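You operate a simulated robot arm through the tools that you are given. There is no shell and no other tool. Be economical: measure what you need, move in short steps, check, and stop when the job is done.

You are at the controls of a simulated robot arm. One attempt, no reset.

JOB
Stop the charging board: drive off, load lamp off, steering centred, key off.
Fine: the steering lock shows its orange flag at the end; leave the board's other switches as they are.

Only the result counts: the job must be done as asked and must still hold three seconds after the hand-in. Knocking over, shifting, dropping, spilling or breaking anything else fails it.

ROBOT AND FRAMES
A 6-joint arm with a two-finger gripper on a trunk, on a base that drives. Base frame: it is fixed to the floor where the robot stands at the start and does not move with it; the origin is under the middle of the robot, x ahead of it, y to its left, z up. Units: m, rad, N and s.
Its first joint turns from -2.897 to 2.897 rad. Places, roughly: blue board key [0.8, 0.6, 1.2]; grey speed knob [1, 0.3, 1.2]; load lamp switch [0.9, 0.4, 1.2]; red charging board [0.9, 0.3, 0.9]; red drive switch [1.2, 0, 1.2]; steering shaft [0.9, 0.3, 1]. Payload 2.54 kg.
Tool frame: the origin (TCP) lies between the finger pads and is the grasp point; the fingertips stand 0.03 m ahead of it; z points along the fingers, y is the line along which they close. Largest opening 0.116 m; the body of the gripper starts 0.095 m behind the TCP.
Orientation is that of the tool frame in the base frame, as a unit quaternion [x, y, z, w]. With the fingers straight down and closing along the base's y, the tool's x points along the base's -x, its y along +y and its z along -z.

CONTROLS
- The arm moves only by the tool jog_arm. Its argument "series" is a list of rows, each a list of 6 numbers: the shift along the tool's x, y, z in units of 500 mm (1.0 is 500 mm), then the turn, a rotation vector about the tool's x, y, z in units of 180 degrees (1.0 is 180 degrees). In form: [[tx, ty, tz, rx, ry, rz], ...]. A call has 1 to 8 rows; each row is the pose to reach, as a shift and turn from the pose commanded when the call began, along the tool's axes at that moment. "hand" is the closure in counts, from 0 (fully open) to 255 (shut), set as the call begins (left out, the last holds). A call with a number of a shift or a turn outside -1 to 1 is refused whole. Each row takes 0.2 s and may step no farther than 0.05 m and 0.15 rad from the row before; otherwise, or with a gripper value out of range, the whole call is refused. A pose out of reach is approached as far as the arm can. The call stops where the force on the tool passes 40 N (or 10 N more than at its start, if that is more) or the arm is blocked; 0.2 s more then pass. Each finger travels about 0.072 m/s and halts on what it meets, pressing with about 39 N; the grip force reading is that of the motor and also rises with nothing between the fingers. The clock runs only during rows and for 0.2 s after the last one: add rows that repeat a pose to give the fingers time. The reply holds the time, the measured pose of the TCP, the force on the tool along the base axes, the opening and the grip force, in the units named above and with some noise, with the torque about the TCP (base axes, N m) and any sound that the robot's microphone picked up, and new pictures: "pictures" is both (left out), scene, wrist or none.
- Cameras (640 x 400 px; columns grow to the right, rows downward): "scene" is now at [-0.03, 0.1703, 1.4455]; the picture's right is [0.25, -0.97, 0.00], its down [-0.20, -0.05, -0.98] and it looks along [0.95, 0.24, -0.21] (base axes); focal length 267 px, centre (320, 200). "wrist" rides on the gripper at [0.069, -0.015, -0.122] in the tool frame; the picture's right is [0.21, 0.98, 0.00], its down [-0.83, 0.18, -0.53] and it looks along [-0.52, 0.11, 0.85] (tool axes); focal length 251 px, centre (320, 200).
- roll_base(legs): drives the robot by 1 to 6 legs, each [ahead, left, turn to the left] in m, m and rad, along the robot's own axes; the way and the turn of a leg run together, so that a leg with both is an arc; at most 1.5 m and 3.142 rad a leg. The arm and the cameras ride along, it lands a little off, and it stops where it bumps. It gives what a move gives, and a new picture of the scene camera.
- turn_head(pan, tilt): turns the head with the scene camera to pan (to the left, within 2.094 rad either way) and tilt (down, from -0.506 to 1.204), counted from straight ahead of the robot. It gives what a move gives, and a new picture of the scene camera.
- probe_pixels(camera, pixels): there is no depth. For up to 12 entries [column, row, z] of the newest picture of that camera ("zoom" is the newest enlarged one), the place [x, y] in the base frame at which the ray of that pixel passes the height z, good to about 0.003 m. No time passes.
- zoom(camera, box): a new picture of the part [left, top, right, bottom] of that camera's present view, enlarged. No time passes.
- sign_off(): hands the job in; it is judged then, once.

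Go step by step. Measure first, check grasps and placings, and put right what went wrong. The budget is 80 turns and 260 pictures, counting those below and the enlarged ones. Unless the task says otherwise, let go and move clear before handing in, and close with one line.

The tools are called after ">>>" as a command line: name --pt "numbers of a row" for each row, then --argument value for the rest, lists and objects as JSON in quotes. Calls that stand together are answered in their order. jog_arm: Moves the arm, as the interface text tells. Its arguments: {"type":"object","properties":{"series":{"type":"array","items":{"type":"array","items":{"type":"number"}}},"hand":{"type":"number"},"pictures":{"type":"string","enum":["both","scene","wrist","none"]}},"required":["series"]} The other tools are called the same way: roll_base (legs) drives the base; turn_head (pan, tilt) turns the head that bears the scene camera; probe_pixels (camera, pixels) gives the place at which the rays of pixels pass given heights; zoom (camera, box) takes an enlarged picture of a part of a camera's view; sign_off () hands the job in.

At the start:

```text
t: 0.0
tcp_pos: [0.6176, 0.2778, 1.3995]
tcp_rot: [0.0, 1.0, -0.001, 0.0]
wrist_force: [0.5, 0.2, 0.7]
wrist_torque: [-0.01, 0.01, 0.01]
grip_width: 0.1159
grasp_force: 0.0
robot x, y, heading: [0.0012, 0.0011, 0.003]
head pan, tilt: [0.248, 0.209]
```

scene: 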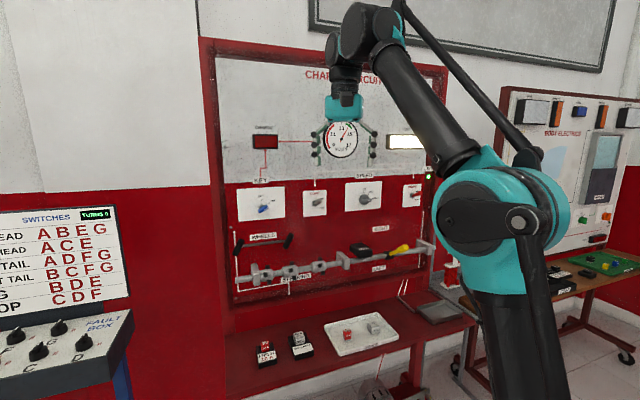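
wrist: 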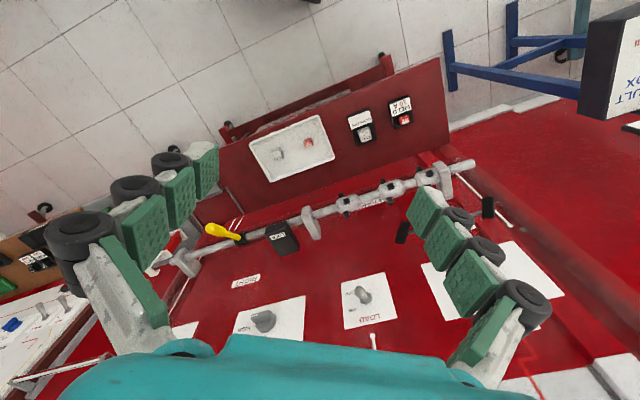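

The board shows a key, a load switch, a speed knob and a drive switch in a row (rows 180-220), with the steering shaft below them. I'll zoom in for detail.

>>> zoom --camera "scene" --box '[220, 170, 340, 245]'

>>> zoom --camera "scene" --box '[330, 170, 450, 245]'

>>> zoom --camera "scene" --box '[220, 225, 450, 369]'

>>> zoom --camera "scene" --box '[200, 50, 450, 206]'

```text
5.33 times, centred on (280, 208) of scene
```

zoom: 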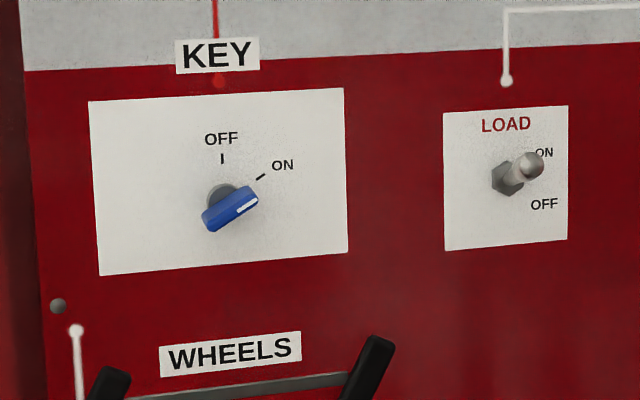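

```text
5.33 times, centred on (390, 208) of scene
```

zoom: 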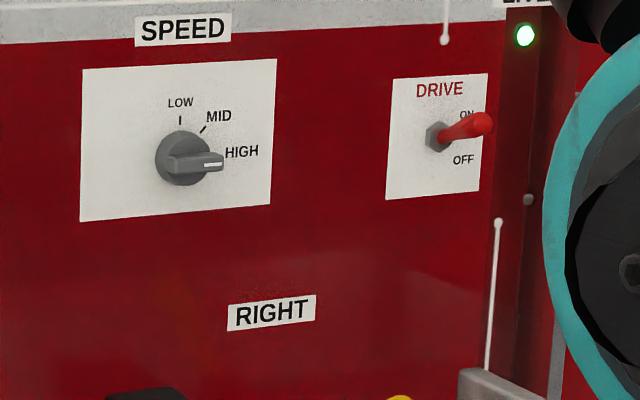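

```text
2.78 times, centred on (335, 297) of scene
```

zoom: 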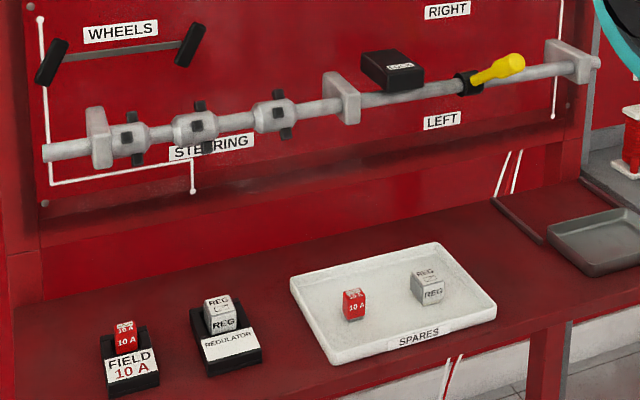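

```text
2.56 times, centred on (325, 128) of scene
```

zoom: 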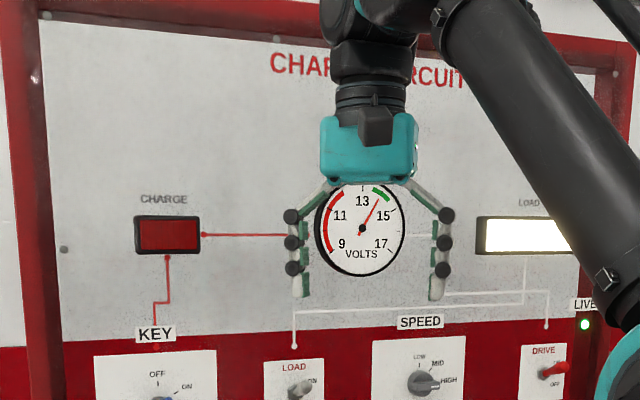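

I need the geometry of the board. I'll enlarge the wrist view of the same features so I can triangulate, and probe the scene view.

>>> zoom --camera "wrist" --box '[180, 200, 420, 350]'

>>> probe_pixels --camera "scene" --pixels '[[303.1, 191.3, 1.2], [303.1, 191.3, 1.25], [326.4, 189.8, 1.2], [326.4, 189.8, 1.25], [303.4, 217, 1.2], [303.4, 217, 1.15], [326.4, 215, 1.15], [326.4, 215, 1.2], [345.5, 183.1, 1.2], [381.8, 181, 1.2], [380.7, 208, 1.15], [236.5, 189, 1.2]]'

```text
2.67 times, centred on (300, 275) of wrist
```

zoom: 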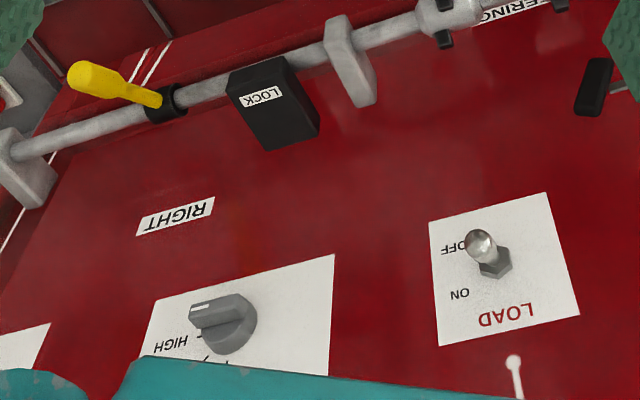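

```text
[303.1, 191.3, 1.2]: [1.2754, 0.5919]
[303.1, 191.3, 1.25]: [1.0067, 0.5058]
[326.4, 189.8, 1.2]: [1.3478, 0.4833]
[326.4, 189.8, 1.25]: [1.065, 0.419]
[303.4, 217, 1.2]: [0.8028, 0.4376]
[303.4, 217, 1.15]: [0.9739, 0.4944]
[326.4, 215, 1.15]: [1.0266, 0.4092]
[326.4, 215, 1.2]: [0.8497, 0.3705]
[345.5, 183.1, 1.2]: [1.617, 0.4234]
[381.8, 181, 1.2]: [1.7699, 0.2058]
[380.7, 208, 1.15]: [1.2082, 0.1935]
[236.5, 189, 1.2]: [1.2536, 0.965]
```

Now I'll probe the same load-plate corners and the other items in the wrist view.

>>> probe_pixels --camera "zoom" --pixels '[[579, 315, 1.25], [579, 315, 1.22], [439, 346, 1.25], [439, 346, 1.22], [430, 223, 1.15], [547, 192, 1.15], [430, 223, 1.18], [547, 192, 1.18], [334, 255, 1.15], [334, 255, 1.18], [214, 197, 1.1], [137, 236, 1.1]]'

```text
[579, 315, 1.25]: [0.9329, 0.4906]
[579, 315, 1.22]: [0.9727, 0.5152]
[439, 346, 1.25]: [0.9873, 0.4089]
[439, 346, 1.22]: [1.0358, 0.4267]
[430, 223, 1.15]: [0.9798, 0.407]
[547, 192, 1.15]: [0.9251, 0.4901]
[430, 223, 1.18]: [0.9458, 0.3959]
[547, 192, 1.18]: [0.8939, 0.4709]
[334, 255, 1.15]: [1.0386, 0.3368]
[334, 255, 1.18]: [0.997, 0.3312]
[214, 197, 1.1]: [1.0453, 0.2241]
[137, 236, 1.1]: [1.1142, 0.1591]
```

>>> probe_pixels --camera "scene" --pixels '[[261.6, 206.2, 1.22], [315.0, 203.4, 1.22], [363.8, 199.6, 1.22], [411.9, 195.4, 1.22], [345, 211.4, 1.17], [345, 211.4, 1.2], [238.5, 221.5, 1.17], [285, 217.2, 1.17], [402.5, 207.4, 1.17], [420.2, 205, 1.17], [403.6, 184.6, 1.27], [421.5, 183.6, 1.27]]'

>>> turn_head --pan 0.3 --tilt 0.45

```text
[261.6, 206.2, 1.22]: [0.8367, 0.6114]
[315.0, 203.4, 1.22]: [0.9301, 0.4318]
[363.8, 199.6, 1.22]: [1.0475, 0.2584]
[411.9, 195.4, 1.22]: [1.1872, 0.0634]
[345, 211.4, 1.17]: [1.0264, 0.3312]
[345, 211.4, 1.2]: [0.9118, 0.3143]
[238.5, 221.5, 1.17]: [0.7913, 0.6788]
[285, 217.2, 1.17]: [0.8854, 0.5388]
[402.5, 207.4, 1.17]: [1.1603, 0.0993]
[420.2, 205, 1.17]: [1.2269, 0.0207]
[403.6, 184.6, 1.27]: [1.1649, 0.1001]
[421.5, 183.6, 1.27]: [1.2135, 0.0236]
```

```text
t: 0.8
tcp_pos: [0.6175, 0.279, 1.4]
tcp_rot: [0.001, 1.0, 0.0, 0.0]
wrist_force: [0.0, -0.1, 0.2]
wrist_torque: [-0.02, 0.0, 0.0]
grip_width: 0.116
grasp_force: 0.0
robot x, y, heading: [0.0035, -0.0022, 0.001]
head pan, tilt: [0.3, 0.45]
```

scene: 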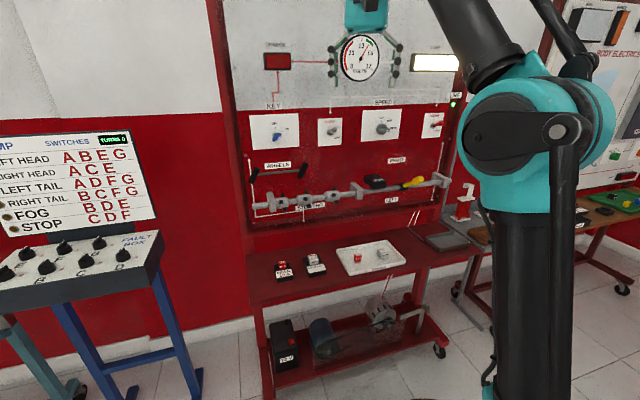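

The control row lies along roughly [0.55, -0.83], and the plates are centred at z≈1.22. I'll check the bench front edge and look closely at the steering and wheels area.

>>> zoom --camera "scene" --box '[240, 150, 460, 230]'

>>> zoom --camera "scene" --box '[350, 145, 460, 215]'

>>> probe_pixels --camera "scene" --pixels '[[254, 303, 0.85], [254, 303, 0.9], [475, 266, 0.85], [475, 266, 0.9], [440, 352, 0.0], [274, 390, 0.15], [254, 238, 0.9], [460, 208, 0.9]]'

```text
2.91 times, centred on (350, 190) of scene
```

zoom: 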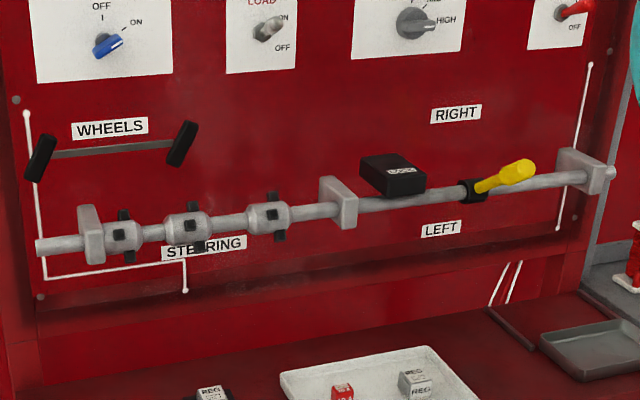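

```text
5.71 times, centred on (405, 180) of scene
```

zoom: 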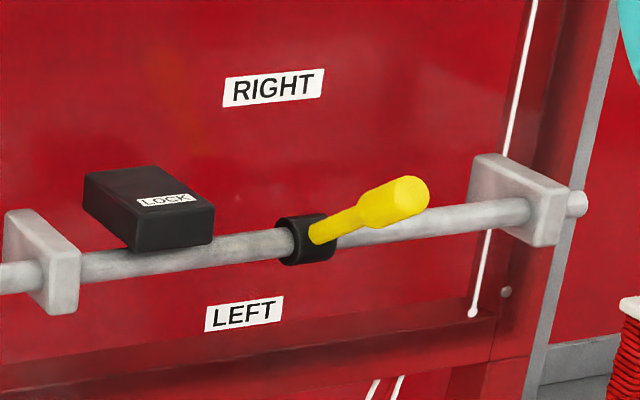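

```text
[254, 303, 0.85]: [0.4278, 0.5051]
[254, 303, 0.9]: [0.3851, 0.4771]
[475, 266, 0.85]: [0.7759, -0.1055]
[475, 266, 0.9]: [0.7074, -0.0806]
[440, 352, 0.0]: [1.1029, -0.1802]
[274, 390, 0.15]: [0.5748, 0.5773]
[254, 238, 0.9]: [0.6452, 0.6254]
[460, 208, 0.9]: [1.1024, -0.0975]
```

The bench edge is about 0.6 m ahead of the axis along the board normal, and the board is at about 1.02 m. I'll turn to face the board squarely and shift right and slightly forward.

>>> roll_base --legs '[[0, 0, 0.58], [0.0, -0.3, 0], [0.1, 0, 0]]'

>>> turn_head --pan 0.0 --tilt 0.3

```text
t: 5.2
tcp_pos: [0.6127, 0.3756, 1.3997]
tcp_rot: [-0.287, 0.958, 0.001, 0.0]
wrist_force: [-0.4, 0.2, -0.3]
wrist_torque: [0.03, 0.02, 0.0]
grip_width: 0.116
grasp_force: 0.0
robot x, y, heading: [0.248, -0.1976, 0.581]
head pan, tilt: [0.3, 0.45]
```

scene: 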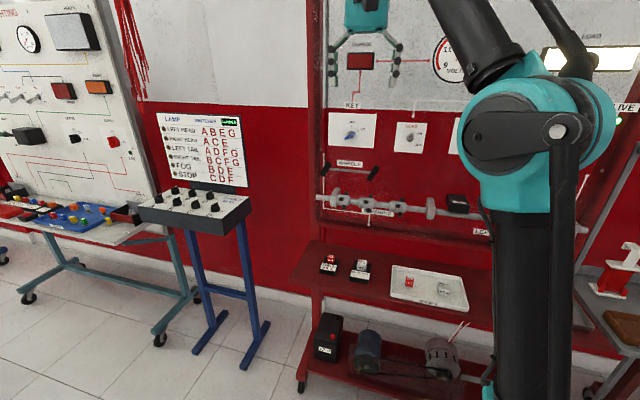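

```text
t: 6.0
tcp_pos: [0.6118, 0.3765, 1.3998]
tcp_rot: [-0.288, 0.958, 0.0, 0.0]
wrist_force: [-1.0, 0.7, -0.5]
wrist_torque: [-0.02, -0.02, 0.0]
grip_width: 0.1163
grasp_force: 0.0
robot x, y, heading: [0.2494, -0.1983, 0.585]
head pan, tilt: [0.0, 0.3]
```

scene: 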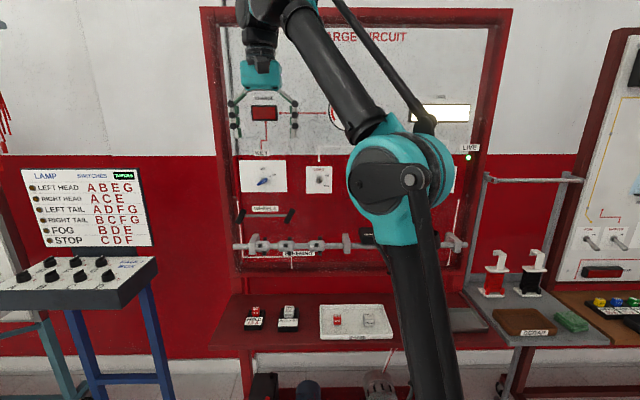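

The robot now faces the board squarely. I'll close the fingers and tilt the tool to point at the board while moving right toward the drive switch.

>>> jog_arm --pt "0 -0.08 0 0 -0.045 0" --pt "0 -0.16 0 0 -0.09 0" --pt "0 -0.24 0 0 -0.135 0" --pt "0 -0.32 0 0 -0.18 0" --pt "0 -0.4 0 0 -0.225 0" --pt "0 -0.48 0 0 -0.27 0" --pt "0 -0.56 0 0 -0.315 0" --pt "0 -0.64 0 0 -0.36 0" --hand 255

```text
t: 7.8
tcp_pos: [0.7903, 0.1114, 1.4024]
tcp_rot: [-0.241, 0.808, 0.153, 0.515]
wrist_force: [0.0, -0.7, -0.5]
wrist_torque: [0.02, 0.0, 0.02]
grip_width: 0.0
grasp_force: 28.5
robot x, y, heading: [0.2531, -0.1952, 0.581]
head pan, tilt: [0.0, 0.3]
```

scene: 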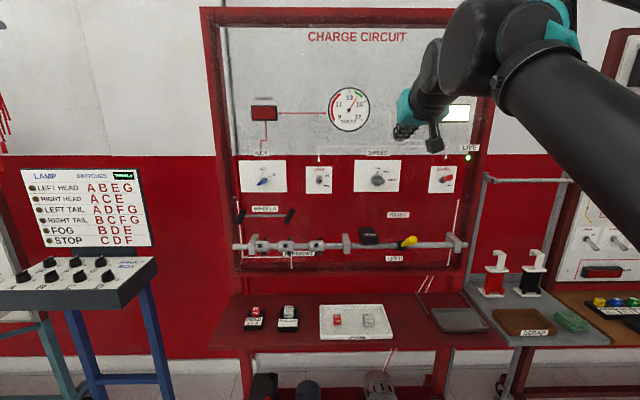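
wrist: 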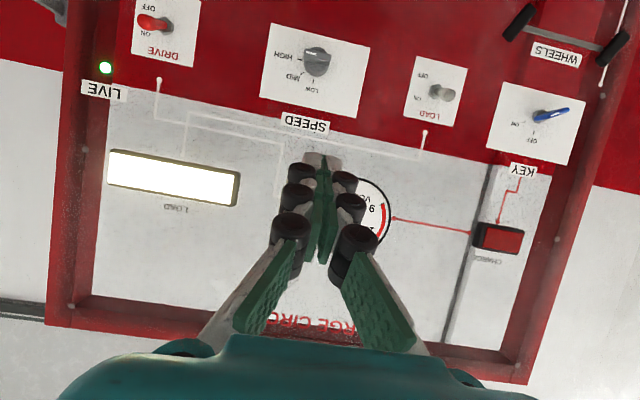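

The arm moved aside cleanly and all the controls are visible, with drive at scene (447,178). I'll finish levelling the tool and move toward the drive switch.

>>> jog_arm --pt "-0.005 -0.071 0.045 0 -0.02 0" --pt "-0.011 -0.143 0.09 0 -0.04 0" --pt "-0.016 -0.214 0.135 0 -0.06 0" --pt "-0.021 -0.286 0.179 0 -0.08 0" --pt "-0.026 -0.357 0.224 0 -0.1 0" --pt "-0.032 -0.429 0.269 0 -0.12 0" --pt "-0.037 -0.5 0.314 0 -0.14 0" --pt "-0.037 -0.5 0.314 0 -0.14 0" --hand 255

>>> zoom --camera "scene" --box '[400, 140, 496, 200]'

>>> probe_pixels --camera "scene" --pixels '[[264, 180, 1.22], [320, 179, 1.22], [378, 179, 1.22], [443, 179, 1.22], [251, 243, 1.0], [456, 243, 1.0]]'

```text
t: 9.6
tcp_pos: [1.052, -0.0186, 1.3504]
tcp_rot: [-0.204, 0.677, 0.204, 0.677]
wrist_force: [-0.2, 0.4, -0.5]
wrist_torque: [0.0, 0.02, 0.01]
grip_width: 0.0
grasp_force: 28.5
robot x, y, heading: [0.2541, -0.1936, 0.585]
head pan, tilt: [0.0, 0.3]
```

scene: 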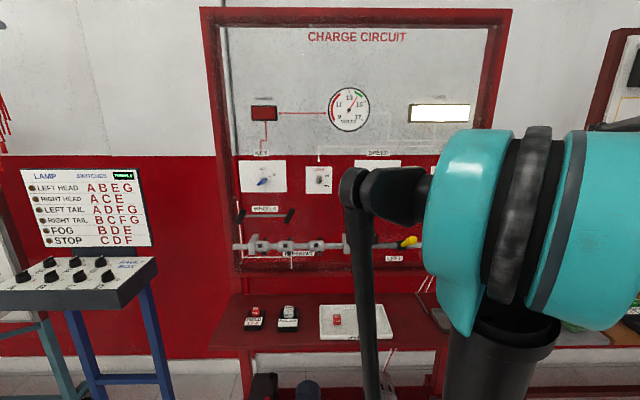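
wrist: 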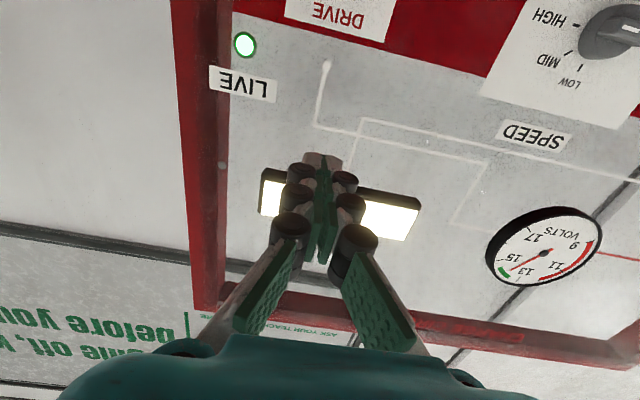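

```text
6.67 times, centred on (448, 170) of scene
```

zoom: 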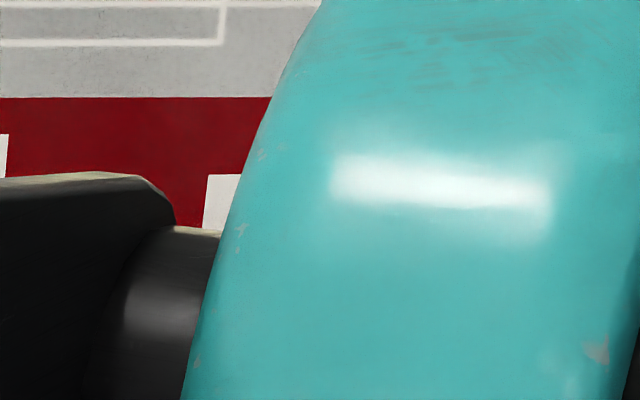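

```text
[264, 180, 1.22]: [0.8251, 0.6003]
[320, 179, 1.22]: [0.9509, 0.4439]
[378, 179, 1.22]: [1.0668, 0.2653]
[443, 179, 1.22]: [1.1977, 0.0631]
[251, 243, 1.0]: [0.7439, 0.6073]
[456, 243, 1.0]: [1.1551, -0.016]
```

The tool is level, about 0.12 m short of the board. I'll check the lateral alignment with the DRIVE plate in the wrist view.

>>> probe_pixels --camera "wrist" --pixels '[[285, 23, 1.27], [285, 23, 1.28], [386, 43, 1.27], [386, 43, 1.28], [338, 13, 1.26], [325, 63, 1.29], [245, 44, 1.27]]'

```text
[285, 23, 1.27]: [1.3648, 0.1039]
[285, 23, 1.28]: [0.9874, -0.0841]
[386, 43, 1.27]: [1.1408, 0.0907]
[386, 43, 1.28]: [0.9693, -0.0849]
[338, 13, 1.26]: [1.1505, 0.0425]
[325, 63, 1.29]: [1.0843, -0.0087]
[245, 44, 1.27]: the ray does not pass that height
```

The fingers are laterally aligned with the drive switch. I'll advance above the lever to about 2 cm off the board.

>>> jog_arm --pt "0.0 -0.006 0.08 0 0 0" --pt "0.0 -0.006 0.16 0 0 0" --pt "0.06 -0.006 0.2 0 0 0" --pt "0.06 -0.006 0.2 0 0 0"

>>> zoom --camera "wrist" --box '[220, 0, 460, 150]'

```text
t: 10.6
tcp_pos: [1.1362, 0.0359, 1.3197]
tcp_rot: [-0.203, 0.677, 0.203, 0.677]
wrist_force: [-0.4, 0.4, -0.1]
wrist_torque: [0.01, -0.03, 0.0]
grip_width: 0.0
grasp_force: 28.3
robot x, y, heading: [0.25, -0.197, 0.582]
head pan, tilt: [0.0, 0.3]
```

scene: 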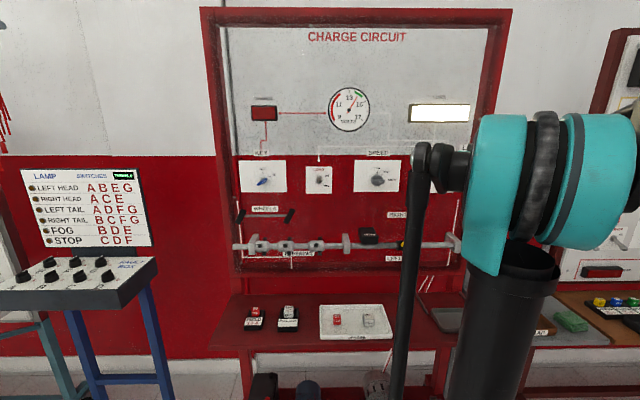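
wrist: 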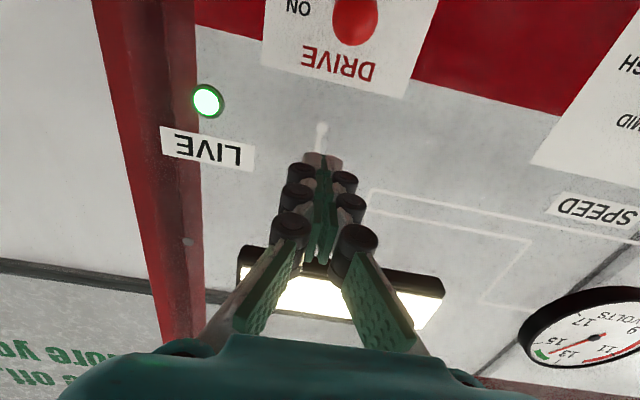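

```text
2.67 times, centred on (340, 75) of wrist
```

zoom: 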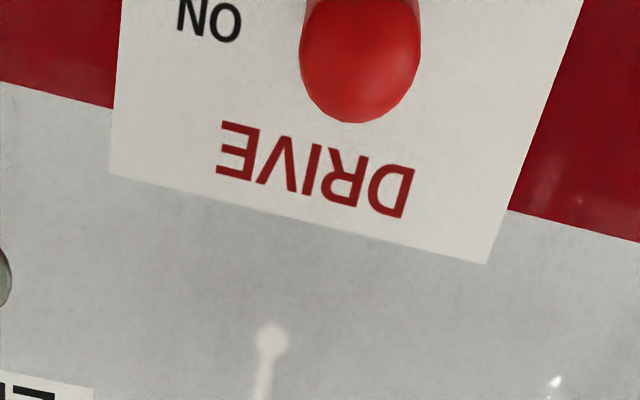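

The lever (355,20) sits along the board's vertical through the fingertips. I'll press straight down on it.

>>> jog_arm --pt "0.04 0 0 0 0 0" --pt "0.08 0 0 0 0 0" --pt "0.11 0 0 0 0 0" --pt "0.14 0 0 0 0 0" --pt "0.16 0 0 0 0 0" --pt "0.18 0 0 0 0 0" --pt "0.2 0 0 0 0 0"

```text
t: 12.1
tcp_pos: [1.1354, 0.0348, 1.2277]
tcp_rot: [-0.201, 0.676, 0.206, 0.678]
wrist_force: [-11.7, -3.7, 20.5]
wrist_torque: [0.28, -0.32, -0.11]
grip_width: 0.006
grasp_force: 28.8
robot x, y, heading: [0.2507, -0.1951, 0.582]
head pan, tilt: [0.0, 0.3]
stopped in row 7: the force on the tool passed its limit at 54 N (the readings are from after the stop); the commanded pose is now the measured one
```

scene: 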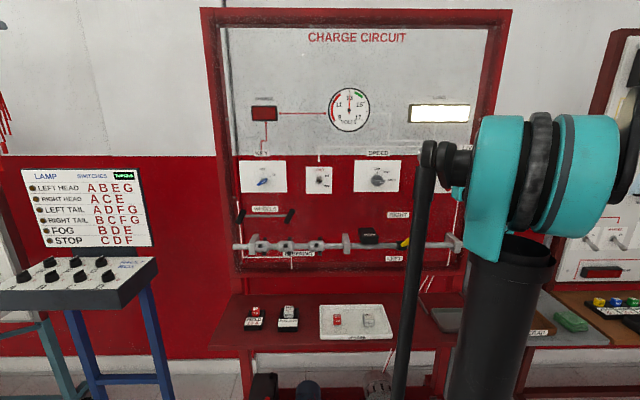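
wrist: 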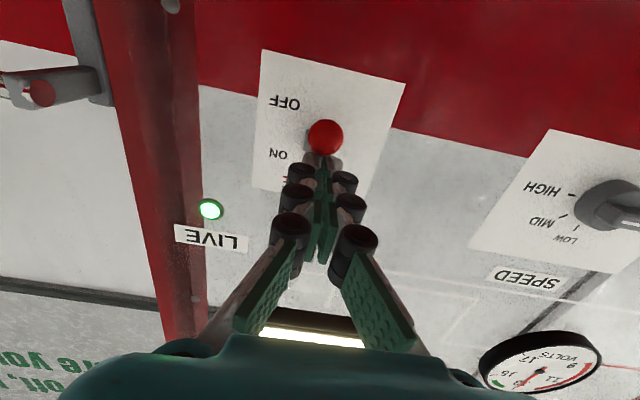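

The voltmeter needle dropped and the lever seems to have flipped (force stop at 54 N). I'll back up and look.

>>> jog_arm --pt "-0.04 0 -0.02 0 0 0" --pt "-0.12 0 -0.05 0 0 0" --pt "-0.12 0 -0.14 0 0 0" --pt "-0.12 0 -0.2 0 0 0"

>>> zoom --camera "wrist" --box '[220, 0, 460, 150]'

>>> zoom --camera "scene" --box '[220, 80, 420, 205]'

```text
t: 13.1
tcp_pos: [1.0525, -0.0208, 1.2863]
tcp_rot: [-0.201, 0.677, 0.205, 0.678]
wrist_force: [0.2, -0.5, -0.8]
wrist_torque: [-0.02, -0.01, 0.04]
grip_width: 0.0
grasp_force: 28.5
robot x, y, heading: [0.2493, -0.1957, 0.586]
head pan, tilt: [0.0, 0.3]
```

scene: 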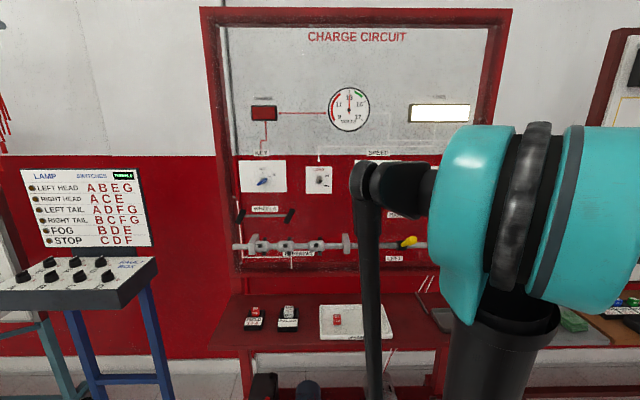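
wrist: 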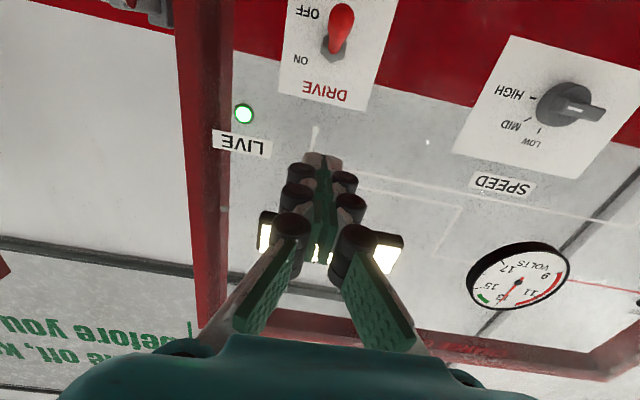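

```text
2.67 times, centred on (340, 75) of wrist
```

zoom: 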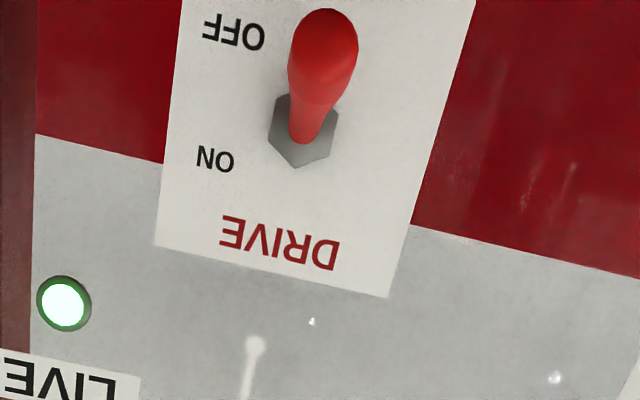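

```text
3.20 times, centred on (320, 142) of scene
```

zoom: 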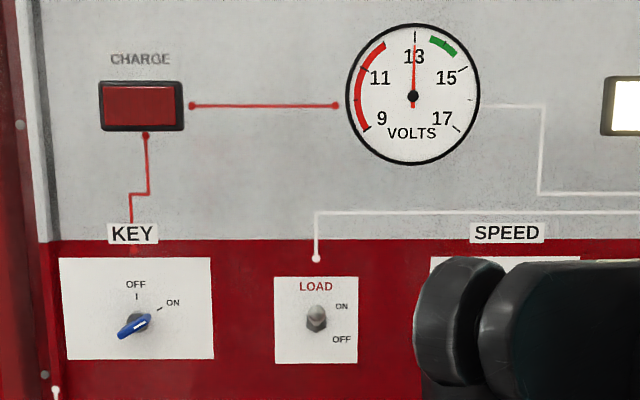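

Drive is OFF. Next I'll slide left to the load switch, staying clear of the board and the speed knob.

>>> jog_arm --pt "-0.009 0.098 0 0 0 0" --pt "-0.018 0.196 0 0 0 0" --pt "-0.027 0.294 0 0 0 0" --pt "-0.036 0.392 0 0 0 0" --pt "-0.045 0.49 0 0 0 0" --pt "-0.054 0.588 0 0 0 0" --pt "-0.063 0.686 0 0 0 0" --pt "-0.072 0.784 0 0 0 0"

```text
t: 14.9
tcp_pos: [0.8375, 0.3074, 1.3249]
tcp_rot: [-0.201, 0.677, 0.204, 0.678]
wrist_force: [-0.2, -0.8, 0.2]
wrist_torque: [0.01, 0.06, 0.01]
grip_width: 0.0
grasp_force: 28.9
robot x, y, heading: [0.25, -0.1964, 0.579]
head pan, tilt: [0.0, 0.3]
```

scene: 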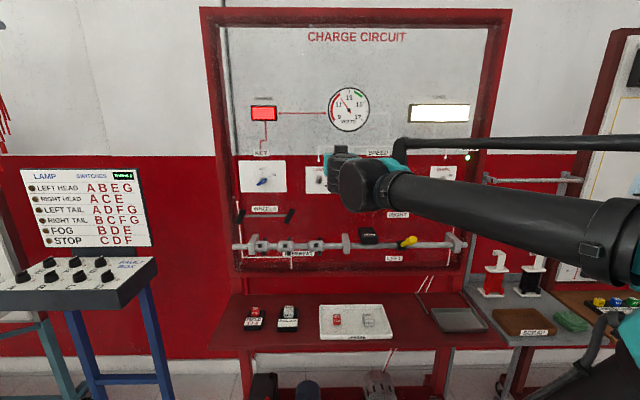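
wrist: 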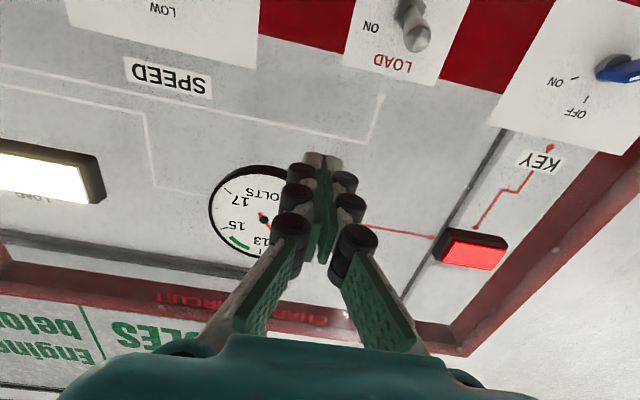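

The charge lamp came on, as expected with the drive stopped. I'll shift 5 cm further left, then in above the load lever.

>>> jog_arm --pt "0 0.08 0 0 0 0" --pt "0 0.105 0.05 0 0 0" --pt "0 0.105 0.13 0 0 0" --pt "0 0.105 0.198 0 0 0" --pt "0 0.105 0.198 0 0 0"

>>> zoom --camera "wrist" --box '[220, 0, 460, 150]'

```text
t: 16.1
tcp_pos: [0.8922, 0.407, 1.3261]
tcp_rot: [-0.202, 0.677, 0.206, 0.678]
wrist_force: [0.5, 0.2, 0.3]
wrist_torque: [0.02, 0.02, -0.02]
grip_width: 0.0
grasp_force: 28.7
robot x, y, heading: [0.2502, -0.1957, 0.58]
head pan, tilt: [0.0, 0.3]
```

scene: 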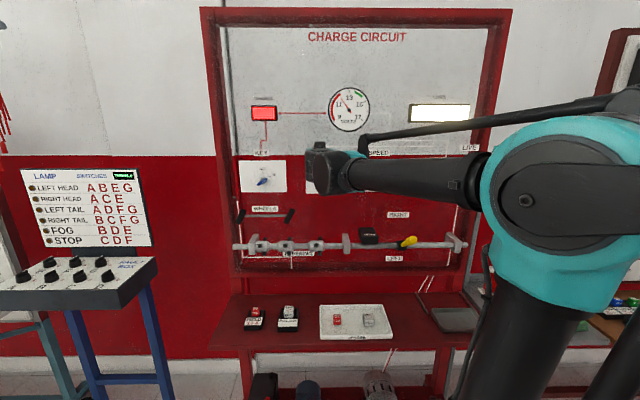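
wrist: 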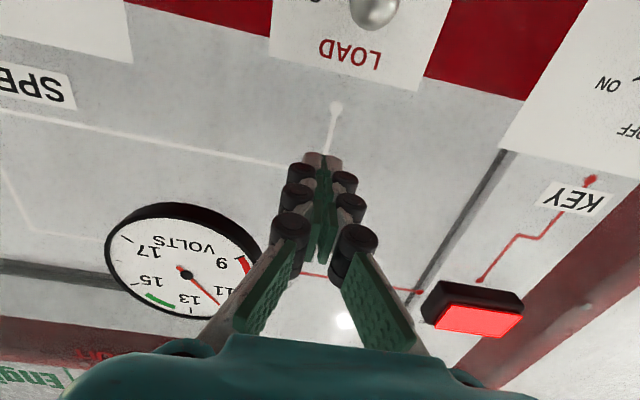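

```text
2.67 times, centred on (340, 75) of wrist
```

zoom: 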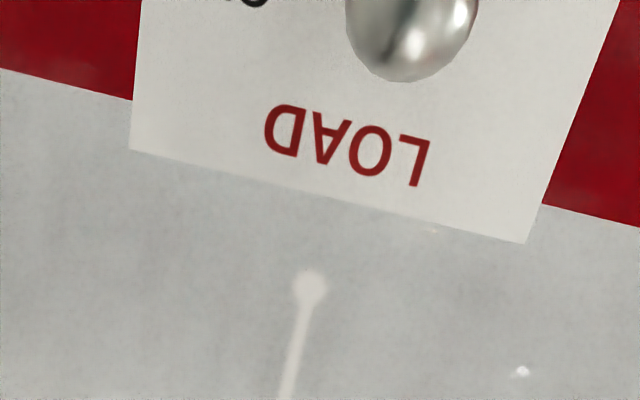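

The lever ball (374,10) is a few mm left of the finger line. I'll nudge 4 mm left and press down.

>>> jog_arm --pt "0.04 0.008 0 0 0 0" --pt "0.08 0.008 0 0 0 0" --pt "0.11 0.008 0 0 0 0" --pt "0.14 0.008 0 0 0 0" --pt "0.165 0.008 0 0 0 0" --pt "0.18 0.008 0 0 0 0" --pt "0.195 0.008 0 0 0 0" --pt "0.205 0.008 0 0 0 0"

```text
t: 17.8
tcp_pos: [0.8875, 0.4086, 1.2294]
tcp_rot: [-0.202, 0.674, 0.204, 0.68]
wrist_force: [-8.8, -7.7, 20.5]
wrist_torque: [0.2, -0.29, -0.03]
grip_width: 0.0061
grasp_force: 29.1
robot x, y, heading: [0.2504, -0.1967, 0.578]
head pan, tilt: [0.0, 0.3]
stopped in row 8: the force on the tool passed its limit at 52 N (the readings are from after the stop); the commanded pose is now the measured one
```

scene: 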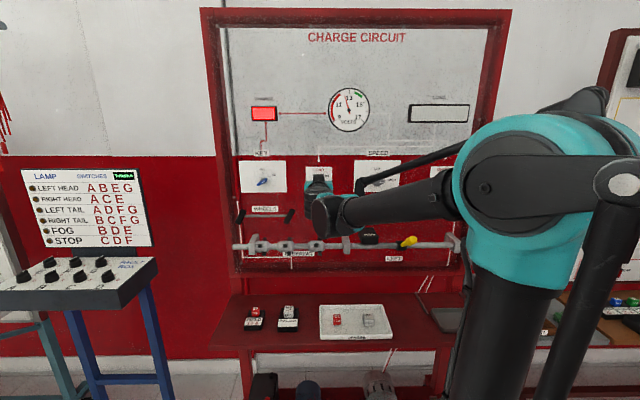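
wrist: 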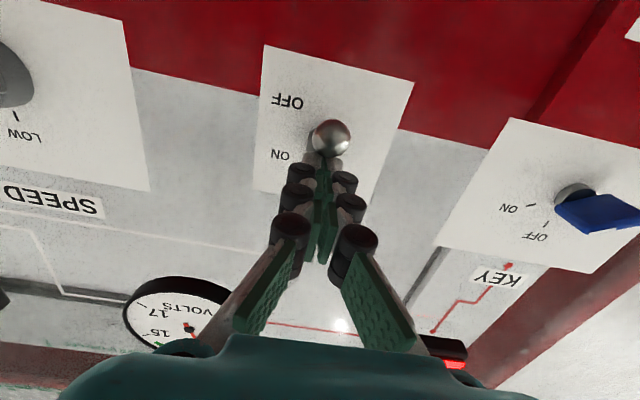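

The load lamp is off. I'll back away up and out, then measure the steering lever.

>>> jog_arm --pt "-0.04 0 -0.02 0 0 0" --pt "-0.1 0 -0.06 0 0 0" --pt "-0.14 0 -0.14 0 0 0" --pt "-0.14 0 -0.22 0 0 0" --pt "-0.14 0 -0.3 0 0 0"

>>> zoom --camera "scene" --box '[340, 190, 484, 280]'

>>> zoom --camera "scene" --box '[220, 190, 364, 280]'

```text
t: 19.0
tcp_pos: [0.7643, 0.3266, 1.2956]
tcp_rot: [-0.202, 0.676, 0.204, 0.679]
wrist_force: [-0.3, -0.2, 0.1]
wrist_torque: [-0.01, 0.02, 0.01]
grip_width: 0.0001
grasp_force: 28.5
robot x, y, heading: [0.2474, -0.1932, 0.586]
head pan, tilt: [0.0, 0.3]
```

scene: 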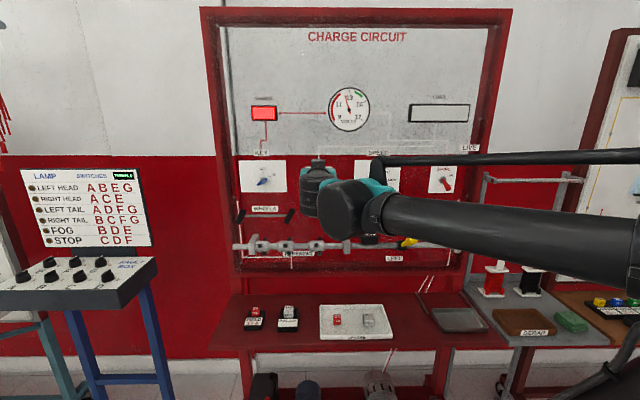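
wrist: 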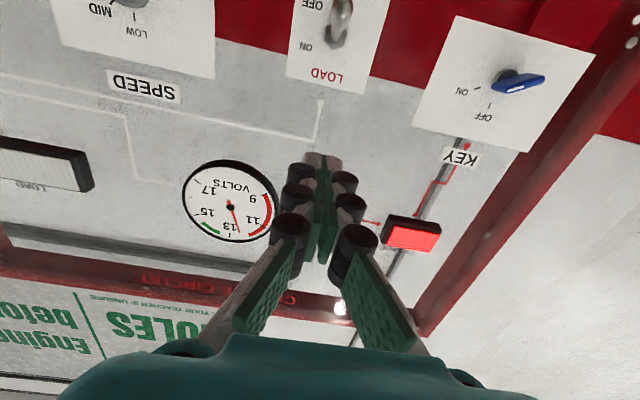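

```text
4.44 times, centred on (412, 235) of scene
```

zoom: 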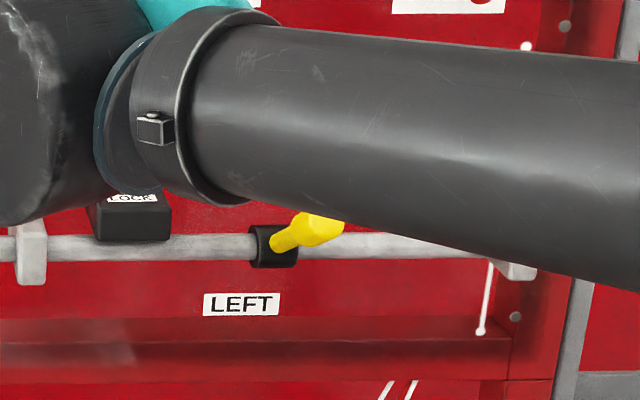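

```text
4.44 times, centred on (292, 235) of scene
```

zoom: 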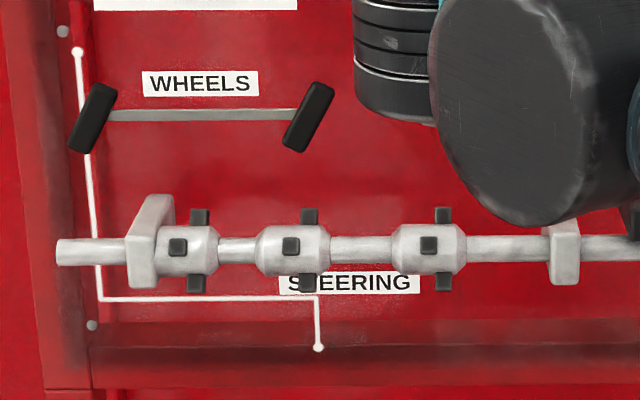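

The lever is at about 30° up, matching the wheel indicator's tilt. I'll move in front of it with the tool pitched 45° down and the hand partly open, so I can measure it with the wrist camera.

>>> jog_arm --pt "0.0 -0.09 -0.02 0 0.04 0" --pt "0.02 -0.18 -0.04 0 0.08 0" --pt "0.04 -0.27 -0.06 0 0.12 0" --pt "0.06 -0.36 -0.08 0 0.16 0" --pt "0.08 -0.45 -0.1 0 0.2 0" --pt "0.1 -0.54 -0.12 0 0.25 0" --hand 90

```text
refused: row 6 steps farther than a row can; nothing moved
```

>>> jog_arm --pt "0.0 -0.09 -0.02 0 0.042 0" --pt "0.02 -0.18 -0.04 0 0.084 0" --pt "0.04 -0.27 -0.06 0 0.126 0" --pt "0.06 -0.36 -0.08 0 0.168 0" --pt "0.08 -0.45 -0.1 0 0.21 0" --pt "0.1 -0.54 -0.12 0 0.25 0" --hand 90

```text
t: 20.4
tcp_pos: [0.8315, 0.1163, 1.2454]
tcp_rot: [-0.287, 0.87, 0.025, 0.4]
wrist_force: [0.2, 0.4, 0.3]
wrist_torque: [-0.01, 0.03, -0.02]
grip_width: 0.0749
grasp_force: 0.2
out of reach, approached as far as the arm can: row 4, 5, 6
robot x, y, heading: [0.2535, -0.1982, 0.587]
head pan, tilt: [0.0, 0.3]
```

scene: 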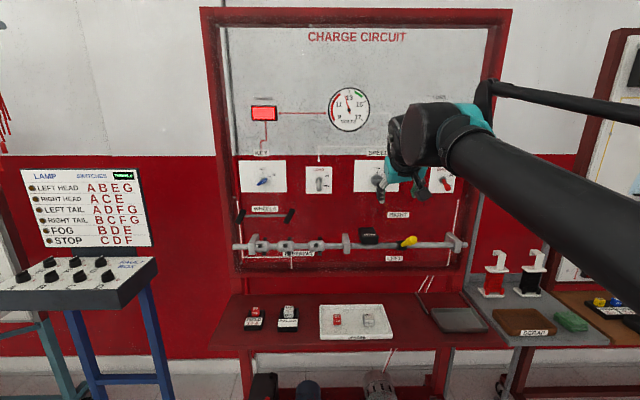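
wrist: 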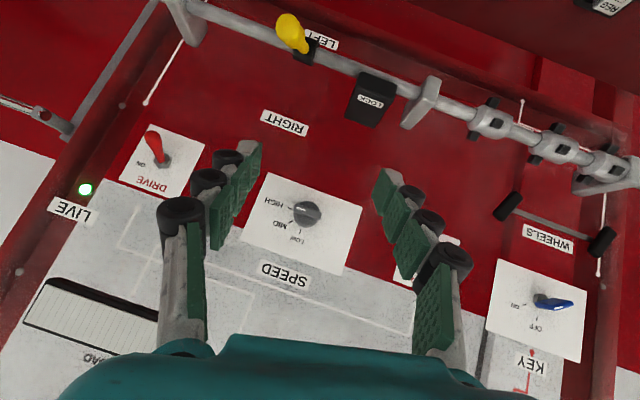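

The arm couldn't quite reach that pose, but the wrist view now shows the lever (292,33) well. I'll triangulate it against the scene view.

>>> zoom --camera "wrist" --box '[200, 0, 440, 150]'

>>> zoom --camera "scene" --box '[340, 200, 484, 290]'

>>> probe_pixels --camera "wrist" --pixels '[[288, 21, 1.03], [288, 21, 1.08], [310, 52, 1.0], [310, 52, 1.03], [283, 120, 1.1], [283, 120, 1.13]]'

>>> probe_pixels --camera "scene" --pixels '[[410, 241, 1.03], [410, 241, 1.08], [401.5, 245.4, 1.0], [401.5, 245.4, 1.03], [398, 215, 1.1], [398, 215, 1.13]]'

```text
2.67 times, centred on (320, 75) of wrist
```

zoom: 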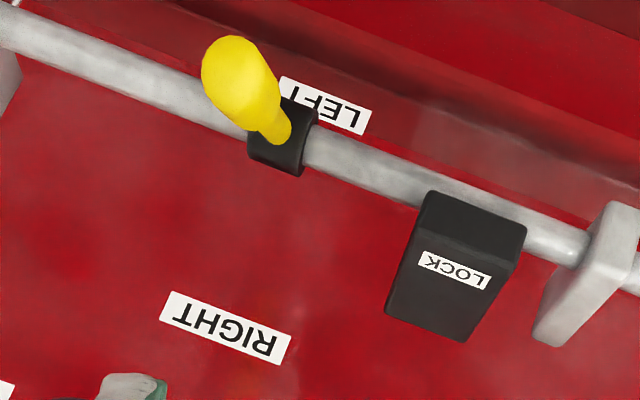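

```text
4.44 times, centred on (412, 245) of scene
```

zoom: 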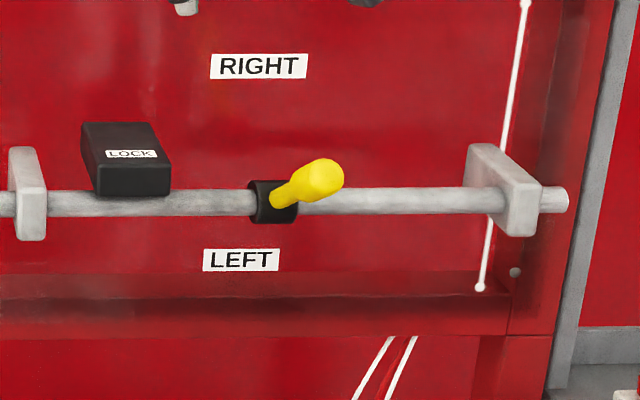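

```text
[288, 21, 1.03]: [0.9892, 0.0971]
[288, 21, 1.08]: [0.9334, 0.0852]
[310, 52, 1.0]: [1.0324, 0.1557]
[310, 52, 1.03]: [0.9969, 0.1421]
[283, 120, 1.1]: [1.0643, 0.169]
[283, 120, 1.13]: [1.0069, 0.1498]
```

```text
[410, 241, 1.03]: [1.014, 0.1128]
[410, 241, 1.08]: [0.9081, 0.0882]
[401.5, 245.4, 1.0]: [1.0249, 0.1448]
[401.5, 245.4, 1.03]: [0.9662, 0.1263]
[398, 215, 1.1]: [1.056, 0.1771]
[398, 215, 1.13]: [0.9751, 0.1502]
```

>>> probe_pixels --camera "wrist" --pixels '[[289.3, 28, 1.03], [289.3, 28, 1.08], [303.7, 48, 1.0], [303.7, 48, 1.03]]'

>>> probe_pixels --camera "scene" --pixels '[[413.1, 240, 1.03], [413.1, 240, 1.08], [402.5, 245, 1.0], [402.5, 245, 1.03]]'

```text
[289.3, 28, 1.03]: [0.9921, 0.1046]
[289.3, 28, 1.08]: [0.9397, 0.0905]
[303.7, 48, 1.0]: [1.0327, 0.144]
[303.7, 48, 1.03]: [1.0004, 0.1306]
```

```text
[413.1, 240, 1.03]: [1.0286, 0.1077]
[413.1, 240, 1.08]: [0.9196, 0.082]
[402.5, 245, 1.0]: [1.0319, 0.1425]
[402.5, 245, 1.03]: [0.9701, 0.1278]
```

The shaft axis is at about 5–6 cm off the board, z≈0.99. The lever end is at z≈1.06, 0.13 m out and about 34° up. I'll steepen the tool and see whether the arm tracks.

>>> jog_arm --pt "0.0 -0.01 0.04 0 0.03 0" --pt "0.0 -0.02 0.08 0 0.06 0" --pt "0.005 -0.04 0.12 0 0.09 0" --pt "0.01 -0.06 0.15 0 0.12 0" --pt "0.014 -0.06 0.184 0 0.14 0" --pt "0.014 -0.06 0.184 0 0.14 0"

```text
t: 21.8
tcp_pos: [0.8827, 0.1428, 1.1843]
tcp_rot: [-0.277, 0.935, -0.061, 0.211]
wrist_force: [-0.2, -0.3, 1.4]
wrist_torque: [0.01, 0.0, 0.03]
grip_width: 0.0751
grasp_force: 0.2
out of reach, approached as far as the arm can: row 1, 2, 3, 4, 5, 6
robot x, y, heading: [0.2524, -0.1957, 0.581]
head pan, tilt: [0.0, 0.3]
```

scene: 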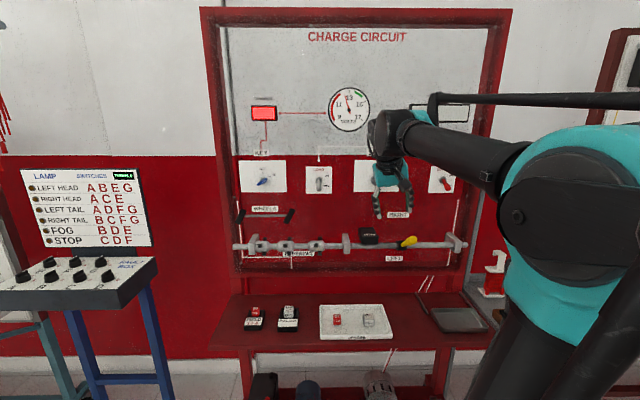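
wrist: 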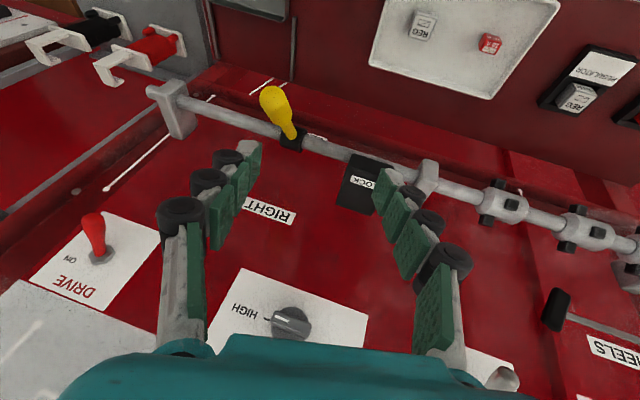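

A wrist joint is limiting the steep pitch here. I'll return to the level-tool posture, which has tracked well, and retreat so I can approach the lever from the front.

>>> jog_arm --pt "0.03 0 -0.003 0 -0.045 0" --pt "0.06 0 -0.006 0 -0.09 0" --pt "0.09 0 -0.01 0 -0.135 0" --pt "0.12 0 -0.013 0 -0.18 0" --pt "0.15 0 -0.016 0 -0.225 0" --pt "0.18 0 -0.019 0 -0.27 0" --pt "0.21 0 -0.022 0 -0.315 0" --pt "0.24 0 -0.025 0 -0.36 0"

```text
t: 23.6
tcp_pos: [0.789, 0.0847, 1.158]
tcp_rot: [-0.267, 0.676, 0.097, 0.68]
wrist_force: [0.2, -0.3, -1.0]
wrist_torque: [-0.02, -0.02, -0.02]
grip_width: 0.075
grasp_force: 0.0
robot x, y, heading: [0.2511, -0.1957, 0.582]
head pan, tilt: [0.0, 0.3]
```

scene: 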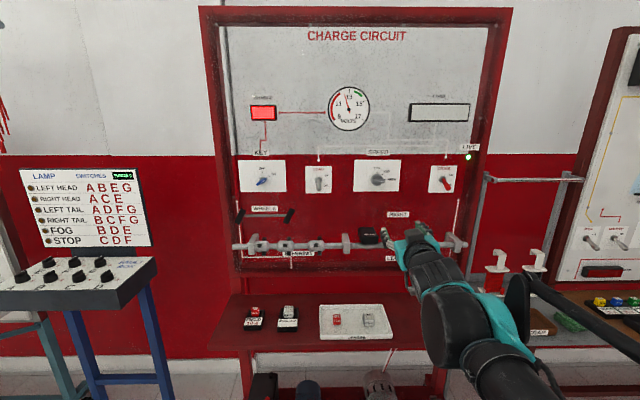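
wrist: 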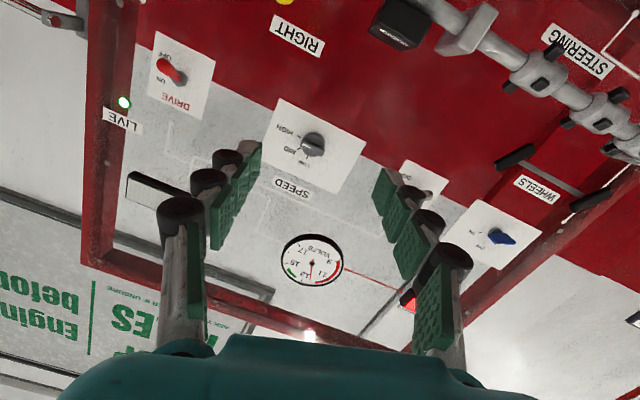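

The arm reconfigured and is now free of the limit, but rolled about 13°. I'll square the tool and position it in front of the lever handle.

>>> jog_arm --pt "0.076 -0.04 0.018 -0.006 -0.007 0.024" --pt "0.152 -0.08 0.036 -0.013 -0.014 0.049" --pt "0.227 -0.118 0.053 -0.019 -0.0204 0.0732" --pt "0.227 -0.118 0.053 -0.019 -0.0204 0.0732"

>>> zoom --camera "scene" --box '[360, 190, 488, 270]'

```text
t: 24.6
tcp_pos: [0.8474, 0.0164, 1.0549]
tcp_rot: [-0.206, 0.678, 0.203, 0.676]
wrist_force: [0.3, 0.4, -0.9]
wrist_torque: [-0.01, -0.01, 0.01]
grip_width: 0.0753
grasp_force: 0.1
out of reach, approached as far as the arm can: row 1, 2, 3
robot x, y, heading: [0.2496, -0.1949, 0.582]
head pan, tilt: [0.0, 0.3]
```

scene: 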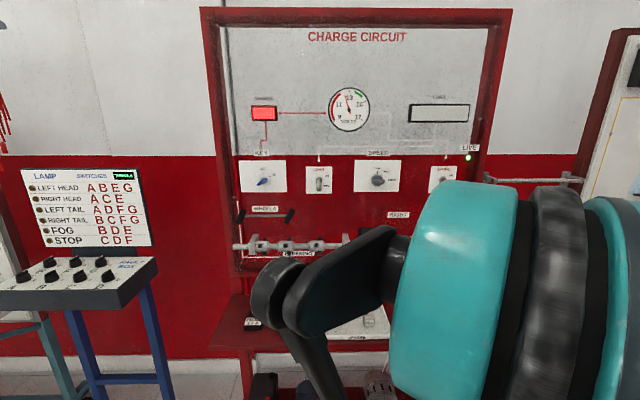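
wrist: 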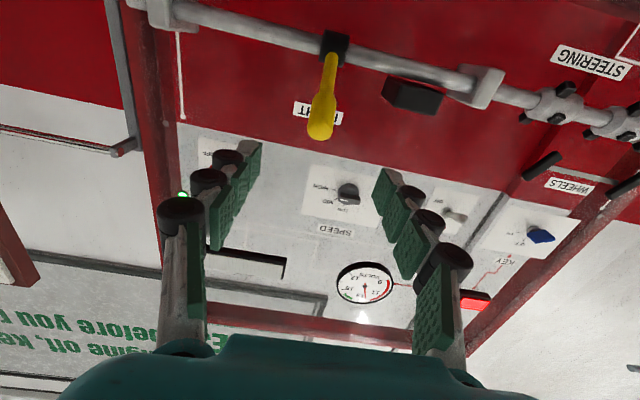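

```text
5.00 times, centred on (424, 230) of scene
```

zoom: 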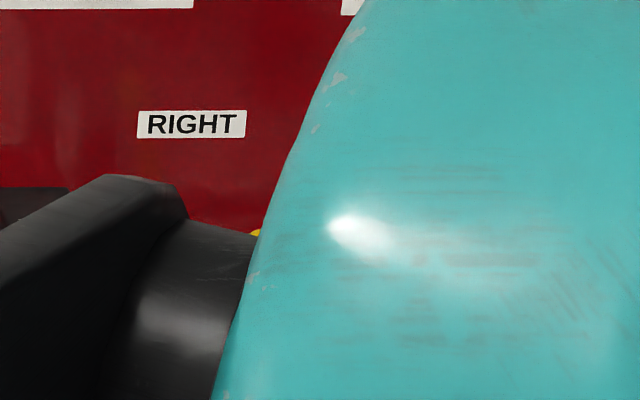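

The tool is square and the lever handle (322,130) is centred between the fingers. I'll probe its height before advancing.

>>> probe_pixels --camera "wrist" --pixels '[[322, 127, 1.05], [322, 127, 1.07], [330, 60, 1.0], [330, 60, 1.02], [335, 46, 0.99], [335, 46, 1.01]]'

```text
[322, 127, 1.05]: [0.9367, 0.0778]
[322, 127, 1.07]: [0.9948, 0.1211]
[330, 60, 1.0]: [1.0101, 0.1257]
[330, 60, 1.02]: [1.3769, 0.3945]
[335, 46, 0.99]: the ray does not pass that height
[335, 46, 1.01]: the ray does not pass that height
```

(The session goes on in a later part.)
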